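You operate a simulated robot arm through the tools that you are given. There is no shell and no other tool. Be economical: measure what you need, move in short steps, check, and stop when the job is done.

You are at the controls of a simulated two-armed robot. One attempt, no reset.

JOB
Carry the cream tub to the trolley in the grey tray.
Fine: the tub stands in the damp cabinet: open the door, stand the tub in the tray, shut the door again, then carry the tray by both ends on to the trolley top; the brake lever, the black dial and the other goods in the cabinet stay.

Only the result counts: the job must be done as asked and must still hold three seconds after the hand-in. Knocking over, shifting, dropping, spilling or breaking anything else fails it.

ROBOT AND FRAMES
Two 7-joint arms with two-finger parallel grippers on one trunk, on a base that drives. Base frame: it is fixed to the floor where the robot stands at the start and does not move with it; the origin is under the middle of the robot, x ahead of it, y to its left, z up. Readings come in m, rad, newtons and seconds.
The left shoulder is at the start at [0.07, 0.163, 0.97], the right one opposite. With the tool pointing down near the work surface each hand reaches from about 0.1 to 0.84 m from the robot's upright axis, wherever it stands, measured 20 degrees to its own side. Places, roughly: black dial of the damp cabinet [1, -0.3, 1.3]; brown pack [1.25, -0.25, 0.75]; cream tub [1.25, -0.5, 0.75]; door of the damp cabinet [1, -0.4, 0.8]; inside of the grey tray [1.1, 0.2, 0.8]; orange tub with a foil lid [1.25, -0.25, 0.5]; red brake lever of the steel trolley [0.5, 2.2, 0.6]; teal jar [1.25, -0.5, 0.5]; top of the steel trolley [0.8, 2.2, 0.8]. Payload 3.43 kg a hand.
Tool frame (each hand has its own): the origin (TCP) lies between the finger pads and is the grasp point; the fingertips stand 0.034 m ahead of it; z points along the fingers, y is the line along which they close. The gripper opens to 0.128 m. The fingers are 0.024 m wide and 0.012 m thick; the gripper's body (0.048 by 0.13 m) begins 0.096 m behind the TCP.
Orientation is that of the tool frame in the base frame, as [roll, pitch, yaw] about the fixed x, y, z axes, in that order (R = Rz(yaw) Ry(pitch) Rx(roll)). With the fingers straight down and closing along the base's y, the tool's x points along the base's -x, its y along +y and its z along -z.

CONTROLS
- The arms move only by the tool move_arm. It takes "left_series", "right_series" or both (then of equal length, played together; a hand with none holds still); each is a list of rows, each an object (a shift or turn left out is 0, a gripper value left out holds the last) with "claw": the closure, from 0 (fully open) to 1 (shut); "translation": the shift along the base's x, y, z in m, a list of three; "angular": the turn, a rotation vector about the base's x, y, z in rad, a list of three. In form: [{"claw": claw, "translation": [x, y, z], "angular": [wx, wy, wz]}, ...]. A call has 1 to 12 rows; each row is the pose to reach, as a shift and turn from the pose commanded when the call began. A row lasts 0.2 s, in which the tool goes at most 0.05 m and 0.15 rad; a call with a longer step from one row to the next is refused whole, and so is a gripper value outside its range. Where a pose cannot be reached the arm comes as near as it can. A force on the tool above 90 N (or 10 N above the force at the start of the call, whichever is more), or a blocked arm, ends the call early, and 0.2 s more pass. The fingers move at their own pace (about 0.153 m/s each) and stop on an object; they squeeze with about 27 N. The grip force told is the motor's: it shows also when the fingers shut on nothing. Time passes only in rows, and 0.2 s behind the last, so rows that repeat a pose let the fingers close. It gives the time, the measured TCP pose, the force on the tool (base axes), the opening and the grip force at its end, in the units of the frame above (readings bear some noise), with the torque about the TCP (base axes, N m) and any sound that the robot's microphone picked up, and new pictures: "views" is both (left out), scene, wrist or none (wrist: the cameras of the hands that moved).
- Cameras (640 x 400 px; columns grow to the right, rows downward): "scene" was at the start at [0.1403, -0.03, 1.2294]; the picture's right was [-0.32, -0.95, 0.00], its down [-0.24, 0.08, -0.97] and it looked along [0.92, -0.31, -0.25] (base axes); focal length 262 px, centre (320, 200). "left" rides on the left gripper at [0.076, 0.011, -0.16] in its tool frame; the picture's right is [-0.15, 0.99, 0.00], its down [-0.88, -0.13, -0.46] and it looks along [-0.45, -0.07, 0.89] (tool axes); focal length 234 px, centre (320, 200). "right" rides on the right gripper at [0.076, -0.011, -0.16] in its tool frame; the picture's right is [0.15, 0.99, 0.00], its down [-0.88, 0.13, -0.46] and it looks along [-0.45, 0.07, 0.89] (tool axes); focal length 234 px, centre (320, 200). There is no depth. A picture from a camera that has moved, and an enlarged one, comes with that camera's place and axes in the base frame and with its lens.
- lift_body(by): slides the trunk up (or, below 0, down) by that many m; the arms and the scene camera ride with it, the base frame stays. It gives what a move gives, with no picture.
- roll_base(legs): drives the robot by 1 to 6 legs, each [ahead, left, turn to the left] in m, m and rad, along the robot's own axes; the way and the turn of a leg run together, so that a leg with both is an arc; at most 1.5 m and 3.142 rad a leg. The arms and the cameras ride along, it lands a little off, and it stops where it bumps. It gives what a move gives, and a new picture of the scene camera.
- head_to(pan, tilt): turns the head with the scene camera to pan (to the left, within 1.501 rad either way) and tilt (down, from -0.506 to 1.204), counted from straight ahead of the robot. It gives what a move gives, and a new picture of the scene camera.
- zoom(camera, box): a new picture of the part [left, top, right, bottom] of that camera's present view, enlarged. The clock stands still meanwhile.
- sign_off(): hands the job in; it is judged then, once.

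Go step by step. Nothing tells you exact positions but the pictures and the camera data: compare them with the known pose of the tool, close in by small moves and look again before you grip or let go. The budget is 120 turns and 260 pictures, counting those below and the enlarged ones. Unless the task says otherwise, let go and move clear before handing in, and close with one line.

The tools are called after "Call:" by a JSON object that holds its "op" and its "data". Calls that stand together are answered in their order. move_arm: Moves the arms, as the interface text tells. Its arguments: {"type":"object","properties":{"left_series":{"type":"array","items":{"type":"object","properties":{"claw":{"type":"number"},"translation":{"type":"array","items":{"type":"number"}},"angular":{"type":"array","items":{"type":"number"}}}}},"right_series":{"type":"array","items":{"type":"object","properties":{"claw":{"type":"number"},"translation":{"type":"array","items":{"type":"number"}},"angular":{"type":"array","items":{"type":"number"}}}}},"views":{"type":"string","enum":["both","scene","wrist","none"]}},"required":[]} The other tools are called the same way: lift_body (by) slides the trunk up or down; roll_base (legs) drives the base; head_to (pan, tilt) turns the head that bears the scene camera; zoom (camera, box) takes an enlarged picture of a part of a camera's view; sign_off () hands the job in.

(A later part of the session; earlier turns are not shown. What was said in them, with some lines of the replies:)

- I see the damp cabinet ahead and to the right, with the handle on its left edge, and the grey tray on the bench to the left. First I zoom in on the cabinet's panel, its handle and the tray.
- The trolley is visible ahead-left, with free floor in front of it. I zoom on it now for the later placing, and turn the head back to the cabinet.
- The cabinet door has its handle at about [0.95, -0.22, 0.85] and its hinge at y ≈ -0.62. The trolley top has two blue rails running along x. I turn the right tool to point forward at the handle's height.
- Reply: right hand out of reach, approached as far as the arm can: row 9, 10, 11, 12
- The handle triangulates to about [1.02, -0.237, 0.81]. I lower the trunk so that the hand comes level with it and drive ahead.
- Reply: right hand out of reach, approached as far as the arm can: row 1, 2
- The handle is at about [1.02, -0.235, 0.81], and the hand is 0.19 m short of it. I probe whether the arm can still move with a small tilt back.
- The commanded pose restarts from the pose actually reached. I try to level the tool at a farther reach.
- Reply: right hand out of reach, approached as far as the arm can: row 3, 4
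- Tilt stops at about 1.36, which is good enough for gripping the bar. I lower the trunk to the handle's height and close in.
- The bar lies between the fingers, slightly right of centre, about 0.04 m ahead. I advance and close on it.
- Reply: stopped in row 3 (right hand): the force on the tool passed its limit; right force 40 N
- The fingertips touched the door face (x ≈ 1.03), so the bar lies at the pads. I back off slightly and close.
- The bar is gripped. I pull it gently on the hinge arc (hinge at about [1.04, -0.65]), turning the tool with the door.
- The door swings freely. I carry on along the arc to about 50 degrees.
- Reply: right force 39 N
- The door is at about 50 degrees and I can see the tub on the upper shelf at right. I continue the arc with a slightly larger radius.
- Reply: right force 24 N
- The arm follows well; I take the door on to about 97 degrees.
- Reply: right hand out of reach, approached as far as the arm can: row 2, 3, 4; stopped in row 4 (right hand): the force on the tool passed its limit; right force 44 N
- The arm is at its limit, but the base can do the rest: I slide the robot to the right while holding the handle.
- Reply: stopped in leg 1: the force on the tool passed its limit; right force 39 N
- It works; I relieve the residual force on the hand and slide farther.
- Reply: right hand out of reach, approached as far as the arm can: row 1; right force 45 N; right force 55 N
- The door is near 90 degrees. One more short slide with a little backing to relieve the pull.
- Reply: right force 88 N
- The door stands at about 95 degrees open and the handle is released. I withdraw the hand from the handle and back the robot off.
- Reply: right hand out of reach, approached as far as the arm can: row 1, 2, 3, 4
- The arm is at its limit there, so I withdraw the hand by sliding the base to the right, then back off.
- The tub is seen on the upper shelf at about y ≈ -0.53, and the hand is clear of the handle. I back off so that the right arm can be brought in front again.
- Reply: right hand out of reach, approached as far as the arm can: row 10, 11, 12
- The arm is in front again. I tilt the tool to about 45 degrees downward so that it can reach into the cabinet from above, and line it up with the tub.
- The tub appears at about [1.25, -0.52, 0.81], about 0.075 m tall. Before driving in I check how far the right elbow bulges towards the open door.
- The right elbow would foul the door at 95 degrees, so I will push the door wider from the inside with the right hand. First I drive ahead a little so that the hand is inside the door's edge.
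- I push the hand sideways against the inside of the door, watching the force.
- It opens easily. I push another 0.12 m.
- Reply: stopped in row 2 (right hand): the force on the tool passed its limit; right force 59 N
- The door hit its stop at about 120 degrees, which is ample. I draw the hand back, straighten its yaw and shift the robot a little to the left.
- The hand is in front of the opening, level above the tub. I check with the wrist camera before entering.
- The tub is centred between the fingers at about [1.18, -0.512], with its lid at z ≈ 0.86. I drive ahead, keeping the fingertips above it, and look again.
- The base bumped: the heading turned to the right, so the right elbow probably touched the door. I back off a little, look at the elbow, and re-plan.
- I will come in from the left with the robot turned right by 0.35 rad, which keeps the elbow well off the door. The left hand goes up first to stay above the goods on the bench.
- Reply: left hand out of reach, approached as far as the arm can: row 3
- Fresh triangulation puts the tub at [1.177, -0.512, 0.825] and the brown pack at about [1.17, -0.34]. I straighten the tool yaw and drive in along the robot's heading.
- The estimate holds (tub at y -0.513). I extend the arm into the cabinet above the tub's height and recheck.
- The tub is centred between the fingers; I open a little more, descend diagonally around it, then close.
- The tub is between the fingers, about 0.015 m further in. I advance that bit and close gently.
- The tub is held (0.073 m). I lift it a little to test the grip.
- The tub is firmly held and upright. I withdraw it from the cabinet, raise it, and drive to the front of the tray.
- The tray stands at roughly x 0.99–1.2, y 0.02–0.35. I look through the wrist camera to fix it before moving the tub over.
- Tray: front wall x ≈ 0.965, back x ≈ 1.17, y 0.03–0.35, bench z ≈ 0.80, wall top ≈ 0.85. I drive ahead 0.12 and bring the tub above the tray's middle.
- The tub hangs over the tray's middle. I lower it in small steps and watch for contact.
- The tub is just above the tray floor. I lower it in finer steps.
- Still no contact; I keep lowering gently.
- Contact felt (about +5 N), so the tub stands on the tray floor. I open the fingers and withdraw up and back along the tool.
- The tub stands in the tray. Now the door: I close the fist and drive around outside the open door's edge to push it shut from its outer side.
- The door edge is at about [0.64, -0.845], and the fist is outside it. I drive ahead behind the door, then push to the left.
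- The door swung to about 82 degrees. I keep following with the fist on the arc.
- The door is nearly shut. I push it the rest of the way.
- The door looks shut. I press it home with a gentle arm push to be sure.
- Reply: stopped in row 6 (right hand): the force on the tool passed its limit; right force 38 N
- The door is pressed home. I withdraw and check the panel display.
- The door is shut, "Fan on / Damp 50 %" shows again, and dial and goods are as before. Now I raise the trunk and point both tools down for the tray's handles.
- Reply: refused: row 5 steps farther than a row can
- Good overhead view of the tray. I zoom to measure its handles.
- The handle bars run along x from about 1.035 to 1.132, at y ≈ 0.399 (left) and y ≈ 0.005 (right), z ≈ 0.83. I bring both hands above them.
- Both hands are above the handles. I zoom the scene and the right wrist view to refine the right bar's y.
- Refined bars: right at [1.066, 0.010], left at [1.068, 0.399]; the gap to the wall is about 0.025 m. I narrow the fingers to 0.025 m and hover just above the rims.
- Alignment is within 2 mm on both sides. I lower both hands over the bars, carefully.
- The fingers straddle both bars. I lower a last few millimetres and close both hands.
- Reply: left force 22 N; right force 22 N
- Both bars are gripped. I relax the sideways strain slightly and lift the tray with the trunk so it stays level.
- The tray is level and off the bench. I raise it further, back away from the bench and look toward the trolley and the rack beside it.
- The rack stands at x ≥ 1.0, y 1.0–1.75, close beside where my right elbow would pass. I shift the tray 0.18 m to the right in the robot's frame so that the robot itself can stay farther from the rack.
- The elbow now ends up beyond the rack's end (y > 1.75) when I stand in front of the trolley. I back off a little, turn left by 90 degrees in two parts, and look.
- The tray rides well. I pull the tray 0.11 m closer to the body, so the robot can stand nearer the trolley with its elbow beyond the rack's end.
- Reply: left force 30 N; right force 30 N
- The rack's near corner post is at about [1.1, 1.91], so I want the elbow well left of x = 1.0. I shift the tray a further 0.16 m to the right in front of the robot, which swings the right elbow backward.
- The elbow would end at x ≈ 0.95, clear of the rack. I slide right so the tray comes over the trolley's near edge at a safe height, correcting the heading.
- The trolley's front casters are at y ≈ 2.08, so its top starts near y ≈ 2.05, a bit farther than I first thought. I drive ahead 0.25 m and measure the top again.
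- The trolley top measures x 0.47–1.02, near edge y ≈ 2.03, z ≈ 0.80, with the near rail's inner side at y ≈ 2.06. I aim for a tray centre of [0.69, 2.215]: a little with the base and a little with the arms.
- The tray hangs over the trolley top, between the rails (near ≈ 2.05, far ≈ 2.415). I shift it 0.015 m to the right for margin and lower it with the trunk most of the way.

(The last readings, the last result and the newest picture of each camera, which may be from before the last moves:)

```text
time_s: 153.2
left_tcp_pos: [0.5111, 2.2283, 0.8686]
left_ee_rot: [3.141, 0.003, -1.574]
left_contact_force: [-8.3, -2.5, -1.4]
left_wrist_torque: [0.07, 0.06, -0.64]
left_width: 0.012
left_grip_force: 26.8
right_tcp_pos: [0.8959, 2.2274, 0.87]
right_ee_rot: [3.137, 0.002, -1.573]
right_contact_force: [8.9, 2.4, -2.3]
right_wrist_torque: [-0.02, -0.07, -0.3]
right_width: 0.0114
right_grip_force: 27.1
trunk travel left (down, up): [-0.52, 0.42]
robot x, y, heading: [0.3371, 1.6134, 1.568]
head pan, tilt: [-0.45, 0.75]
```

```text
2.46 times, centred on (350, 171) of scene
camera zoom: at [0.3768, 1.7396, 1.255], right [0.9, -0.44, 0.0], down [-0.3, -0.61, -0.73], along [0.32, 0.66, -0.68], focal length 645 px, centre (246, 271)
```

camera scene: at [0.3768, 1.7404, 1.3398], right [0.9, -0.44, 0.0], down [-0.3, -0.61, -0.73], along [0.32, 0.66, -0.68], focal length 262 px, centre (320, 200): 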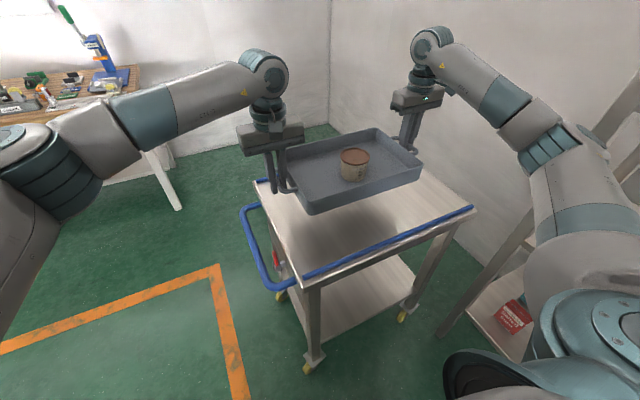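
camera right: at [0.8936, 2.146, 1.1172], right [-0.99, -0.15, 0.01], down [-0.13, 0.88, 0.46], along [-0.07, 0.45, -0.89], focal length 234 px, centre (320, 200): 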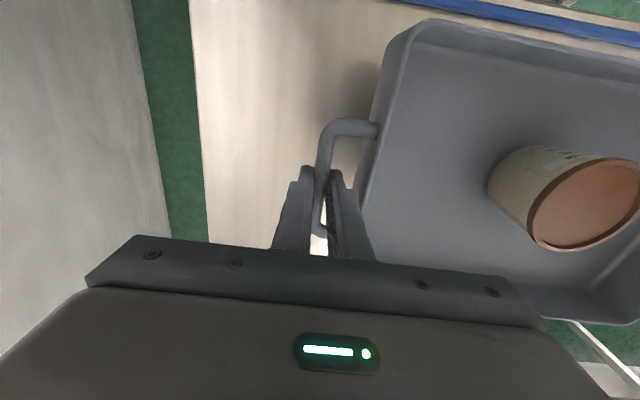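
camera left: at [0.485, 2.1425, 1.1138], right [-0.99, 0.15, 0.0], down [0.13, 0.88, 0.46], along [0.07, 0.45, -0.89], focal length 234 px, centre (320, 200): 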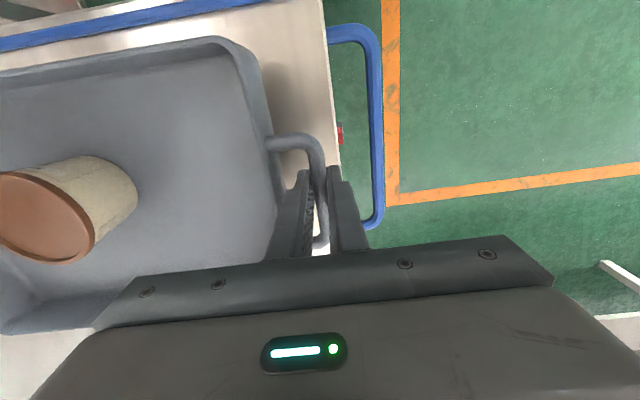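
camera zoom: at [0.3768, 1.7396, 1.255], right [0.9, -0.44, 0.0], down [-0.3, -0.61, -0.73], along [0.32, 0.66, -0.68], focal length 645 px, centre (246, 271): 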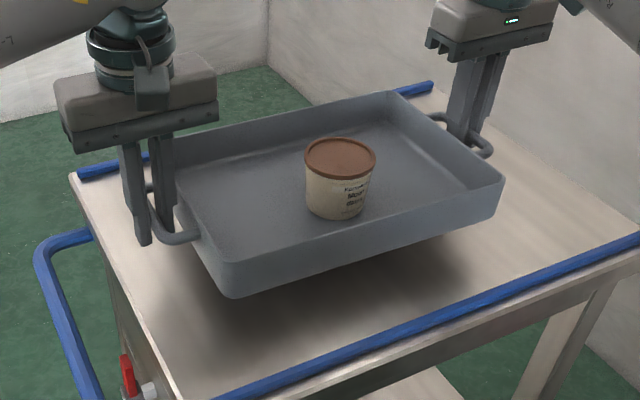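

Still about 0.025 m above the top, well between the rails. I lower it in small trunk steps until it rests.

Call:
{"op": "lift_body", "data": {"by": -0.015}}

Call:
{"op": "lift_body", "data": {"by": -0.005}}

Call:
{"op": "zoom", "data": {"camera": "scene", "box": [220, 90, 480, 252]}}

```text
time_s: 153.9
left_tcp_pos: [0.5102, 2.2267, 0.8535]
left_ee_rot: [3.139, 0.002, -1.572]
left_contact_force: [-8.5, -2.3, -3.0]
left_wrist_torque: [0.11, 0.01, -0.65]
left_width: 0.0121
left_grip_force: 27.2
right_tcp_pos: [0.8937, 2.2278, 0.8538]
right_ee_rot: [3.138, 0.0, -1.571]
right_contact_force: [9.1, 2.6, -1.3]
right_wrist_torque: [-0.07, -0.06, -0.3]
right_width: 0.0114
right_grip_force: 27.1
trunk travel left (down, up): [-0.505, 0.435]
robot x, y, heading: [0.3425, 1.6124, 1.571]
head pan, tilt: [-0.45, 0.75]
```

```text
time_s: 154.4
left_tcp_pos: [0.5108, 2.2269, 0.8483]
left_ee_rot: [3.14, 0.002, -1.572]
left_contact_force: [-8.2, -2.1, -2.2]
left_wrist_torque: [0.06, 0.04, -0.68]
left_width: 0.0121
left_grip_force: 27.3
right_tcp_pos: [0.8945, 2.2279, 0.8499]
right_ee_rot: [3.136, 0.002, -1.573]
right_contact_force: [8.6, 3.3, -2.8]
right_wrist_torque: [0.01, -0.09, -0.31]
right_width: 0.0117
right_grip_force: 26.7
trunk travel left (down, up): [-0.5, 0.44]
robot x, y, heading: [0.3361, 1.6136, 1.574]
head pan, tilt: [-0.45, 0.75]
```

```text
2.46 times, centred on (350, 171) of scene
camera zoom: at [0.3768, 1.7397, 1.2349], right [0.9, -0.44, 0.0], down [-0.3, -0.61, -0.73], along [0.32, 0.66, -0.68], focal length 645 px, centre (246, 271)
```

zoom: 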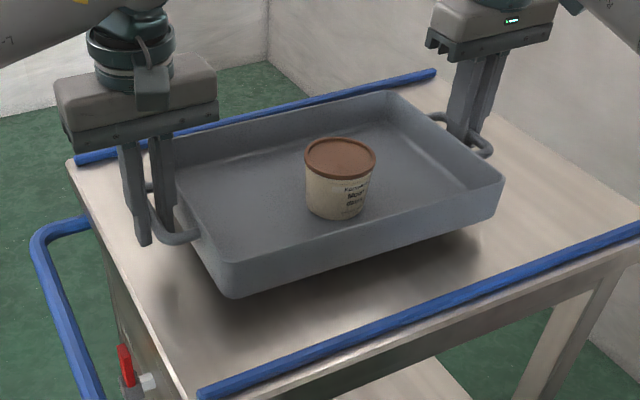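

Not yet resting; the trolley top is a bit lower than the bench. I keep lowering.

Call:
{"op": "lift_body", "data": {"by": -0.008}}

Call:
{"op": "lift_body", "data": {"by": -0.005}}

Call:
{"op": "zoom", "data": {"camera": "scene", "box": [220, 90, 480, 252]}}

```text
time_s: 155.0
left_tcp_pos: [0.5099, 2.2286, 0.8405]
left_ee_rot: [3.14, 0.002, -1.571]
left_contact_force: [-8.9, -3.0, -2.7]
left_wrist_torque: [-0.01, 0.07, -0.69]
left_width: 0.0116
left_grip_force: 27.2
right_tcp_pos: [0.8953, 2.2283, 0.8408]
right_ee_rot: [3.134, 0.002, -1.57]
right_contact_force: [9.6, 2.2, -2.1]
right_wrist_torque: [0.07, -0.08, -0.33]
right_width: 0.0115
right_grip_force: 27.0
trunk travel left (down, up): [-0.492, 0.448]
robot x, y, heading: [0.3371, 1.6146, 1.573]
head pan, tilt: [-0.45, 0.75]
```

```text
time_s: 155.5
left_tcp_pos: [0.5108, 2.2284, 0.8348]
left_ee_rot: [3.14, 0.002, -1.574]
left_contact_force: [-9.4, -2.8, -2.2]
left_wrist_torque: [0.0, 0.05, -0.68]
left_width: 0.0119
left_grip_force: 26.5
right_tcp_pos: [0.8954, 2.2283, 0.8356]
right_ee_rot: [3.137, 0.001, -1.571]
right_contact_force: [9.6, 3.1, -3.1]
right_wrist_torque: [0.07, -0.11, -0.3]
right_width: 0.0115
right_grip_force: 26.9
trunk travel left (down, up): [-0.487, 0.453]
robot x, y, heading: [0.3403, 1.6158, 1.572]
head pan, tilt: [-0.45, 0.75]
```

```text
2.46 times, centred on (350, 171) of scene
camera zoom: at [0.3768, 1.7398, 1.2219], right [0.9, -0.44, 0.0], down [-0.3, -0.61, -0.73], along [0.32, 0.66, -0.68], focal length 645 px, centre (246, 271)
```

zoom: 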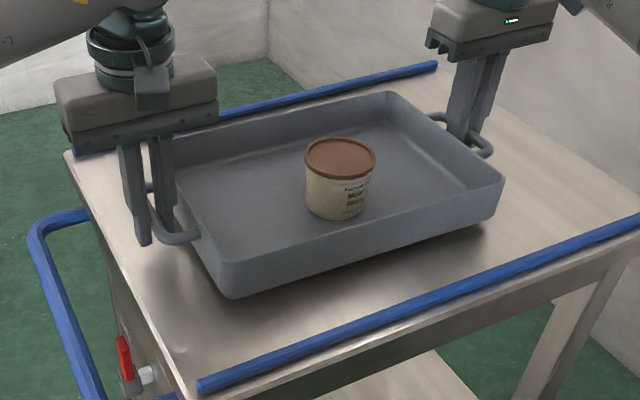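

Call:
{"op": "lift_body", "data": {"by": -0.006}}

Call:
{"op": "lift_body", "data": {"by": -0.005}}

Call:
{"op": "zoom", "data": {"camera": "scene", "box": [220, 90, 480, 252]}}

```text
time_s: 156.1
left_tcp_pos: [0.5105, 2.2279, 0.8293]
left_ee_rot: [3.141, 0.001, -1.573]
left_contact_force: [-9.7, -2.2, -1.9]
left_wrist_torque: [0.02, 0.03, -0.67]
left_width: 0.0118
left_grip_force: 27.2
right_tcp_pos: [0.8951, 2.2278, 0.8304]
right_ee_rot: [3.135, 0.002, -1.572]
right_contact_force: [9.5, 3.1, -2.4]
right_wrist_torque: [0.02, -0.07, -0.3]
right_width: 0.0116
right_grip_force: 27.4
trunk travel left (down, up): [-0.481, 0.459]
robot x, y, heading: [0.338, 1.6153, 1.568]
head pan, tilt: [-0.45, 0.75]
```

```text
time_s: 156.6
left_tcp_pos: [0.5094, 2.2275, 0.825]
left_ee_rot: [-3.141, 0.001, -1.573]
left_contact_force: [-9.3, -2.4, -1.3]
left_wrist_torque: [-0.47, 0.08, -0.69]
left_width: 0.0121
left_grip_force: 27.0
right_tcp_pos: [0.8949, 2.2279, 0.8277]
right_ee_rot: [3.135, 0.004, -1.573]
right_contact_force: [10.3, 3.0, 6.3]
right_wrist_torque: [-0.19, -0.06, -0.27]
right_width: 0.0113
right_grip_force: 26.9
trunk travel left (down, up): [-0.476, 0.464]
robot x, y, heading: [0.3387, 1.6157, 1.564]
head pan, tilt: [-0.45, 0.75]
```

```text
2.46 times, centred on (350, 171) of scene
camera zoom: at [0.3764, 1.7395, 1.2111], right [0.9, -0.44, 0.0], down [-0.3, -0.61, -0.73], along [0.32, 0.66, -0.68], focal length 645 px, centre (246, 271)
```

zoom: 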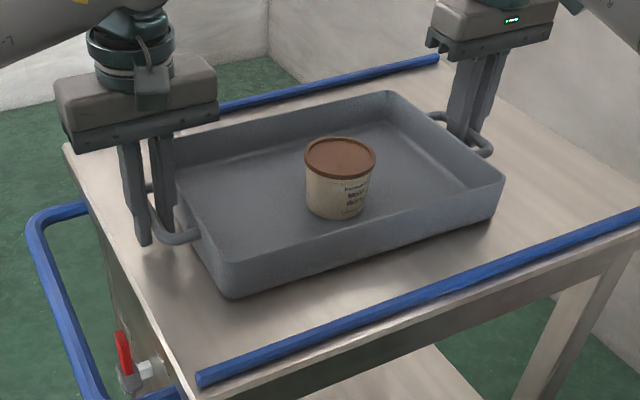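

The right end touches now. A last small step to seat the left end.

Call:
{"op": "lift_body", "data": {"by": -0.003}}

```text
time_s: 157.1
left_tcp_pos: [0.5095, 2.2276, 0.8246]
left_ee_rot: [-3.139, 0.004, -1.573]
left_contact_force: [-7.9, -1.9, 3.5]
left_wrist_torque: [-0.33, 0.08, -0.65]
left_width: 0.0117
left_grip_force: 27.3
right_tcp_pos: [0.8941, 2.2281, 0.8242]
right_ee_rot: [3.136, 0.005, -1.573]
right_contact_force: [14.5, 9.0, 19.8]
right_wrist_torque: [0.05, -0.19, -0.32]
right_width: 0.0119
right_grip_force: 26.7
trunk travel left (down, up): [-0.473, 0.467]
robot x, y, heading: [0.3385, 1.616, 1.573]
head pan, tilt: [-0.45, 0.75]
```

Both ends rest on the trolley. I open both hands just enough to free the bars, then rise straight up.

Call:
{"op": "move_arm", "data": {"right_series": [{"claw": 0.88}, {"claw": 0.81}, {"claw": 0.81}, {"claw": 0.81}], "left_series": [{"claw": 0.88}, {"claw": 0.81}, {"claw": 0.81}, {"claw": 0.81}]}}

```text
time_s: 158.1
left_tcp_pos: [0.5112, 2.227, 0.8209]
left_ee_rot: [-3.14, 0.001, -1.572]
left_contact_force: [0.2, 0.1, 0.5]
left_wrist_torque: [0.0, 0.0, 0.01]
left_width: 0.0242
left_grip_force: 0.1
right_tcp_pos: [0.8945, 2.2278, 0.8213]
right_ee_rot: [3.138, 0.003, -1.571]
right_contact_force: [-0.8, -0.2, -0.8]
right_wrist_torque: [0.0, -0.03, -0.03]
right_width: 0.0244
right_grip_force: 0.0
trunk travel left (down, up): [-0.473, 0.467]
robot x, y, heading: [0.3372, 1.6158, 1.572]
head pan, tilt: [-0.45, 0.75]
camera scene: at [0.3767, 1.7395, 1.2079], right [0.9, -0.44, 0.0], down [-0.3, -0.61, -0.73], along [0.32, 0.66, -0.68], focal length 262 px, centre (320, 200)
camera right: at [0.9079, 2.1515, 0.9815], right [-0.99, -0.15, 0.01], down [-0.13, 0.88, 0.46], along [-0.07, 0.45, -0.89], focal length 234 px, centre (320, 200)
camera left: at [0.4995, 2.1532, 0.9824], right [-0.99, 0.15, 0.0], down [0.13, 0.88, 0.46], along [0.07, 0.45, -0.89], focal length 234 px, centre (320, 200)
```

scene: 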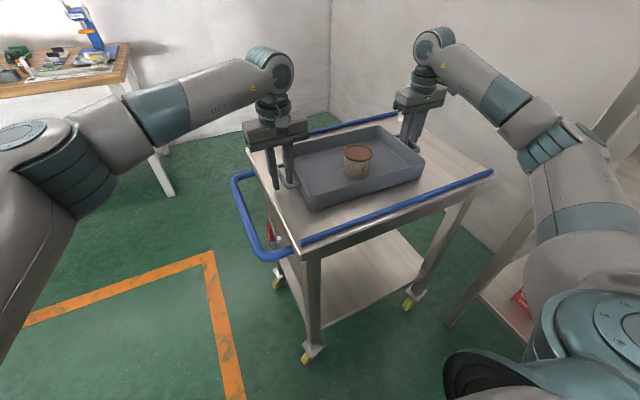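
right: 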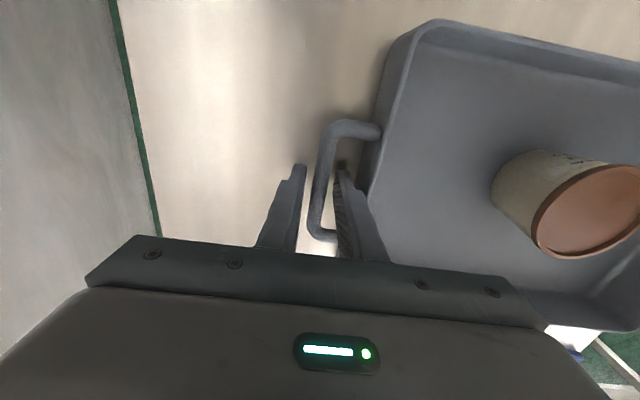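
left: 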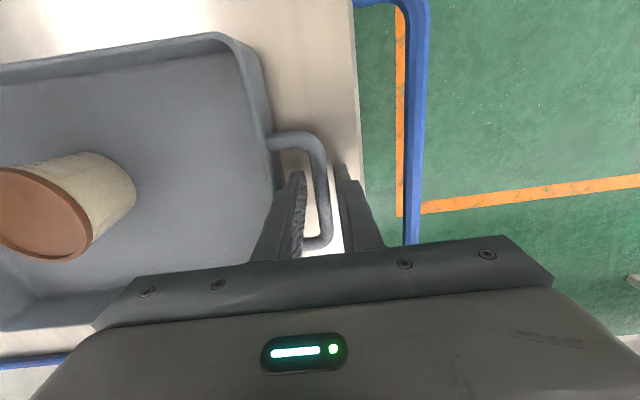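

Both bars are free of the fingers with no force. I raise the trunk straight up, then back away.

Call:
{"op": "lift_body", "data": {"by": 0.15}}

Call:
{"op": "roll_base", "data": {"legs": [[-0.3, 0.0, 0]]}}

Call:
{"op": "zoom", "data": {"camera": "scene", "box": [200, 40, 520, 240]}}

```text
time_s: 159.9
left_tcp_pos: [0.5109, 2.2276, 0.9704]
left_ee_rot: [-3.141, 0.002, -1.571]
left_contact_force: [0.4, -0.3, 0.5]
left_wrist_torque: [0.0, 0.04, -0.01]
left_width: 0.0242
left_grip_force: 0.0
right_tcp_pos: [0.8948, 2.2276, 0.9715]
right_ee_rot: [3.137, 0.001, -1.571]
right_contact_force: [-0.1, -0.2, 0.4]
right_wrist_torque: [0.04, 0.0, 0.01]
right_width: 0.0242
right_grip_force: 0.0
trunk travel left (down, up): [-0.623, 0.317]
robot x, y, heading: [0.3395, 1.6137, 1.569]
head pan, tilt: [-0.45, 0.75]
```

```text
time_s: 161.9
left_tcp_pos: [0.5105, 1.9235, 0.9726]
left_ee_rot: [-3.141, 0.002, -1.57]
left_contact_force: [-0.1, -0.2, -0.1]
left_wrist_torque: [0.02, -0.01, 0.02]
left_width: 0.0244
left_grip_force: 0.1
right_tcp_pos: [0.8932, 1.9226, 0.9727]
right_ee_rot: [3.136, 0.002, -1.568]
right_contact_force: [0.3, 0.3, -0.7]
right_wrist_torque: [-0.04, 0.0, 0.01]
right_width: 0.0246
right_grip_force: 0.0
trunk travel left (down, up): [-0.623, 0.317]
robot x, y, heading: [0.3397, 1.3093, 1.576]
head pan, tilt: [-0.45, 0.75]
camera scene: at [0.3766, 1.434, 1.3579], right [0.9, -0.43, 0.0], down [-0.3, -0.61, -0.73], along [0.32, 0.66, -0.68], focal length 262 px, centre (320, 200)
```

scene: 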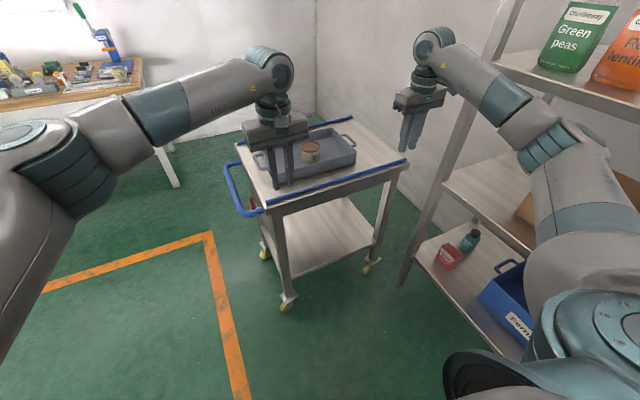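

```text
2.00 times, centred on (360, 140) of scene
camera zoom: at [0.3766, 1.434, 1.3579], right [0.9, -0.43, 0.0], down [-0.3, -0.61, -0.73], along [0.32, 0.66, -0.68], focal length 524 px, centre (240, 320)
```

zoom: 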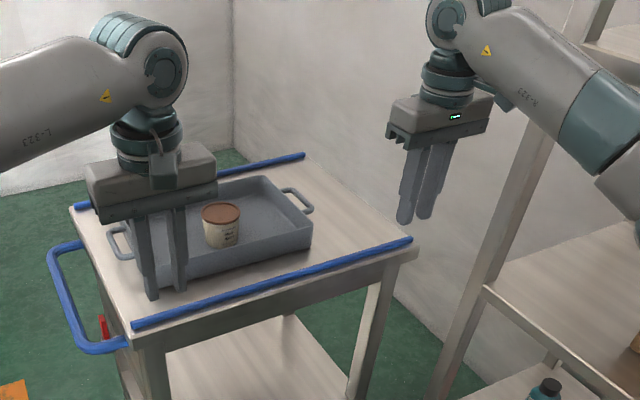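

The tray with the tub standing in it rests on the trolley top between the rails. The hands are clear, the brake lever is untouched, and the cabinet still showed shut with the fan on in the last pictures of it, so I hand in.

Call:
{"op": "sign_off", "data": {}}

```text
The job is handed in.
```

The cream tub is standing in the grey tray on the trolley top, the damp cabinet door is shut, and I saw no change to the brake lever, the black dial or the other goods.
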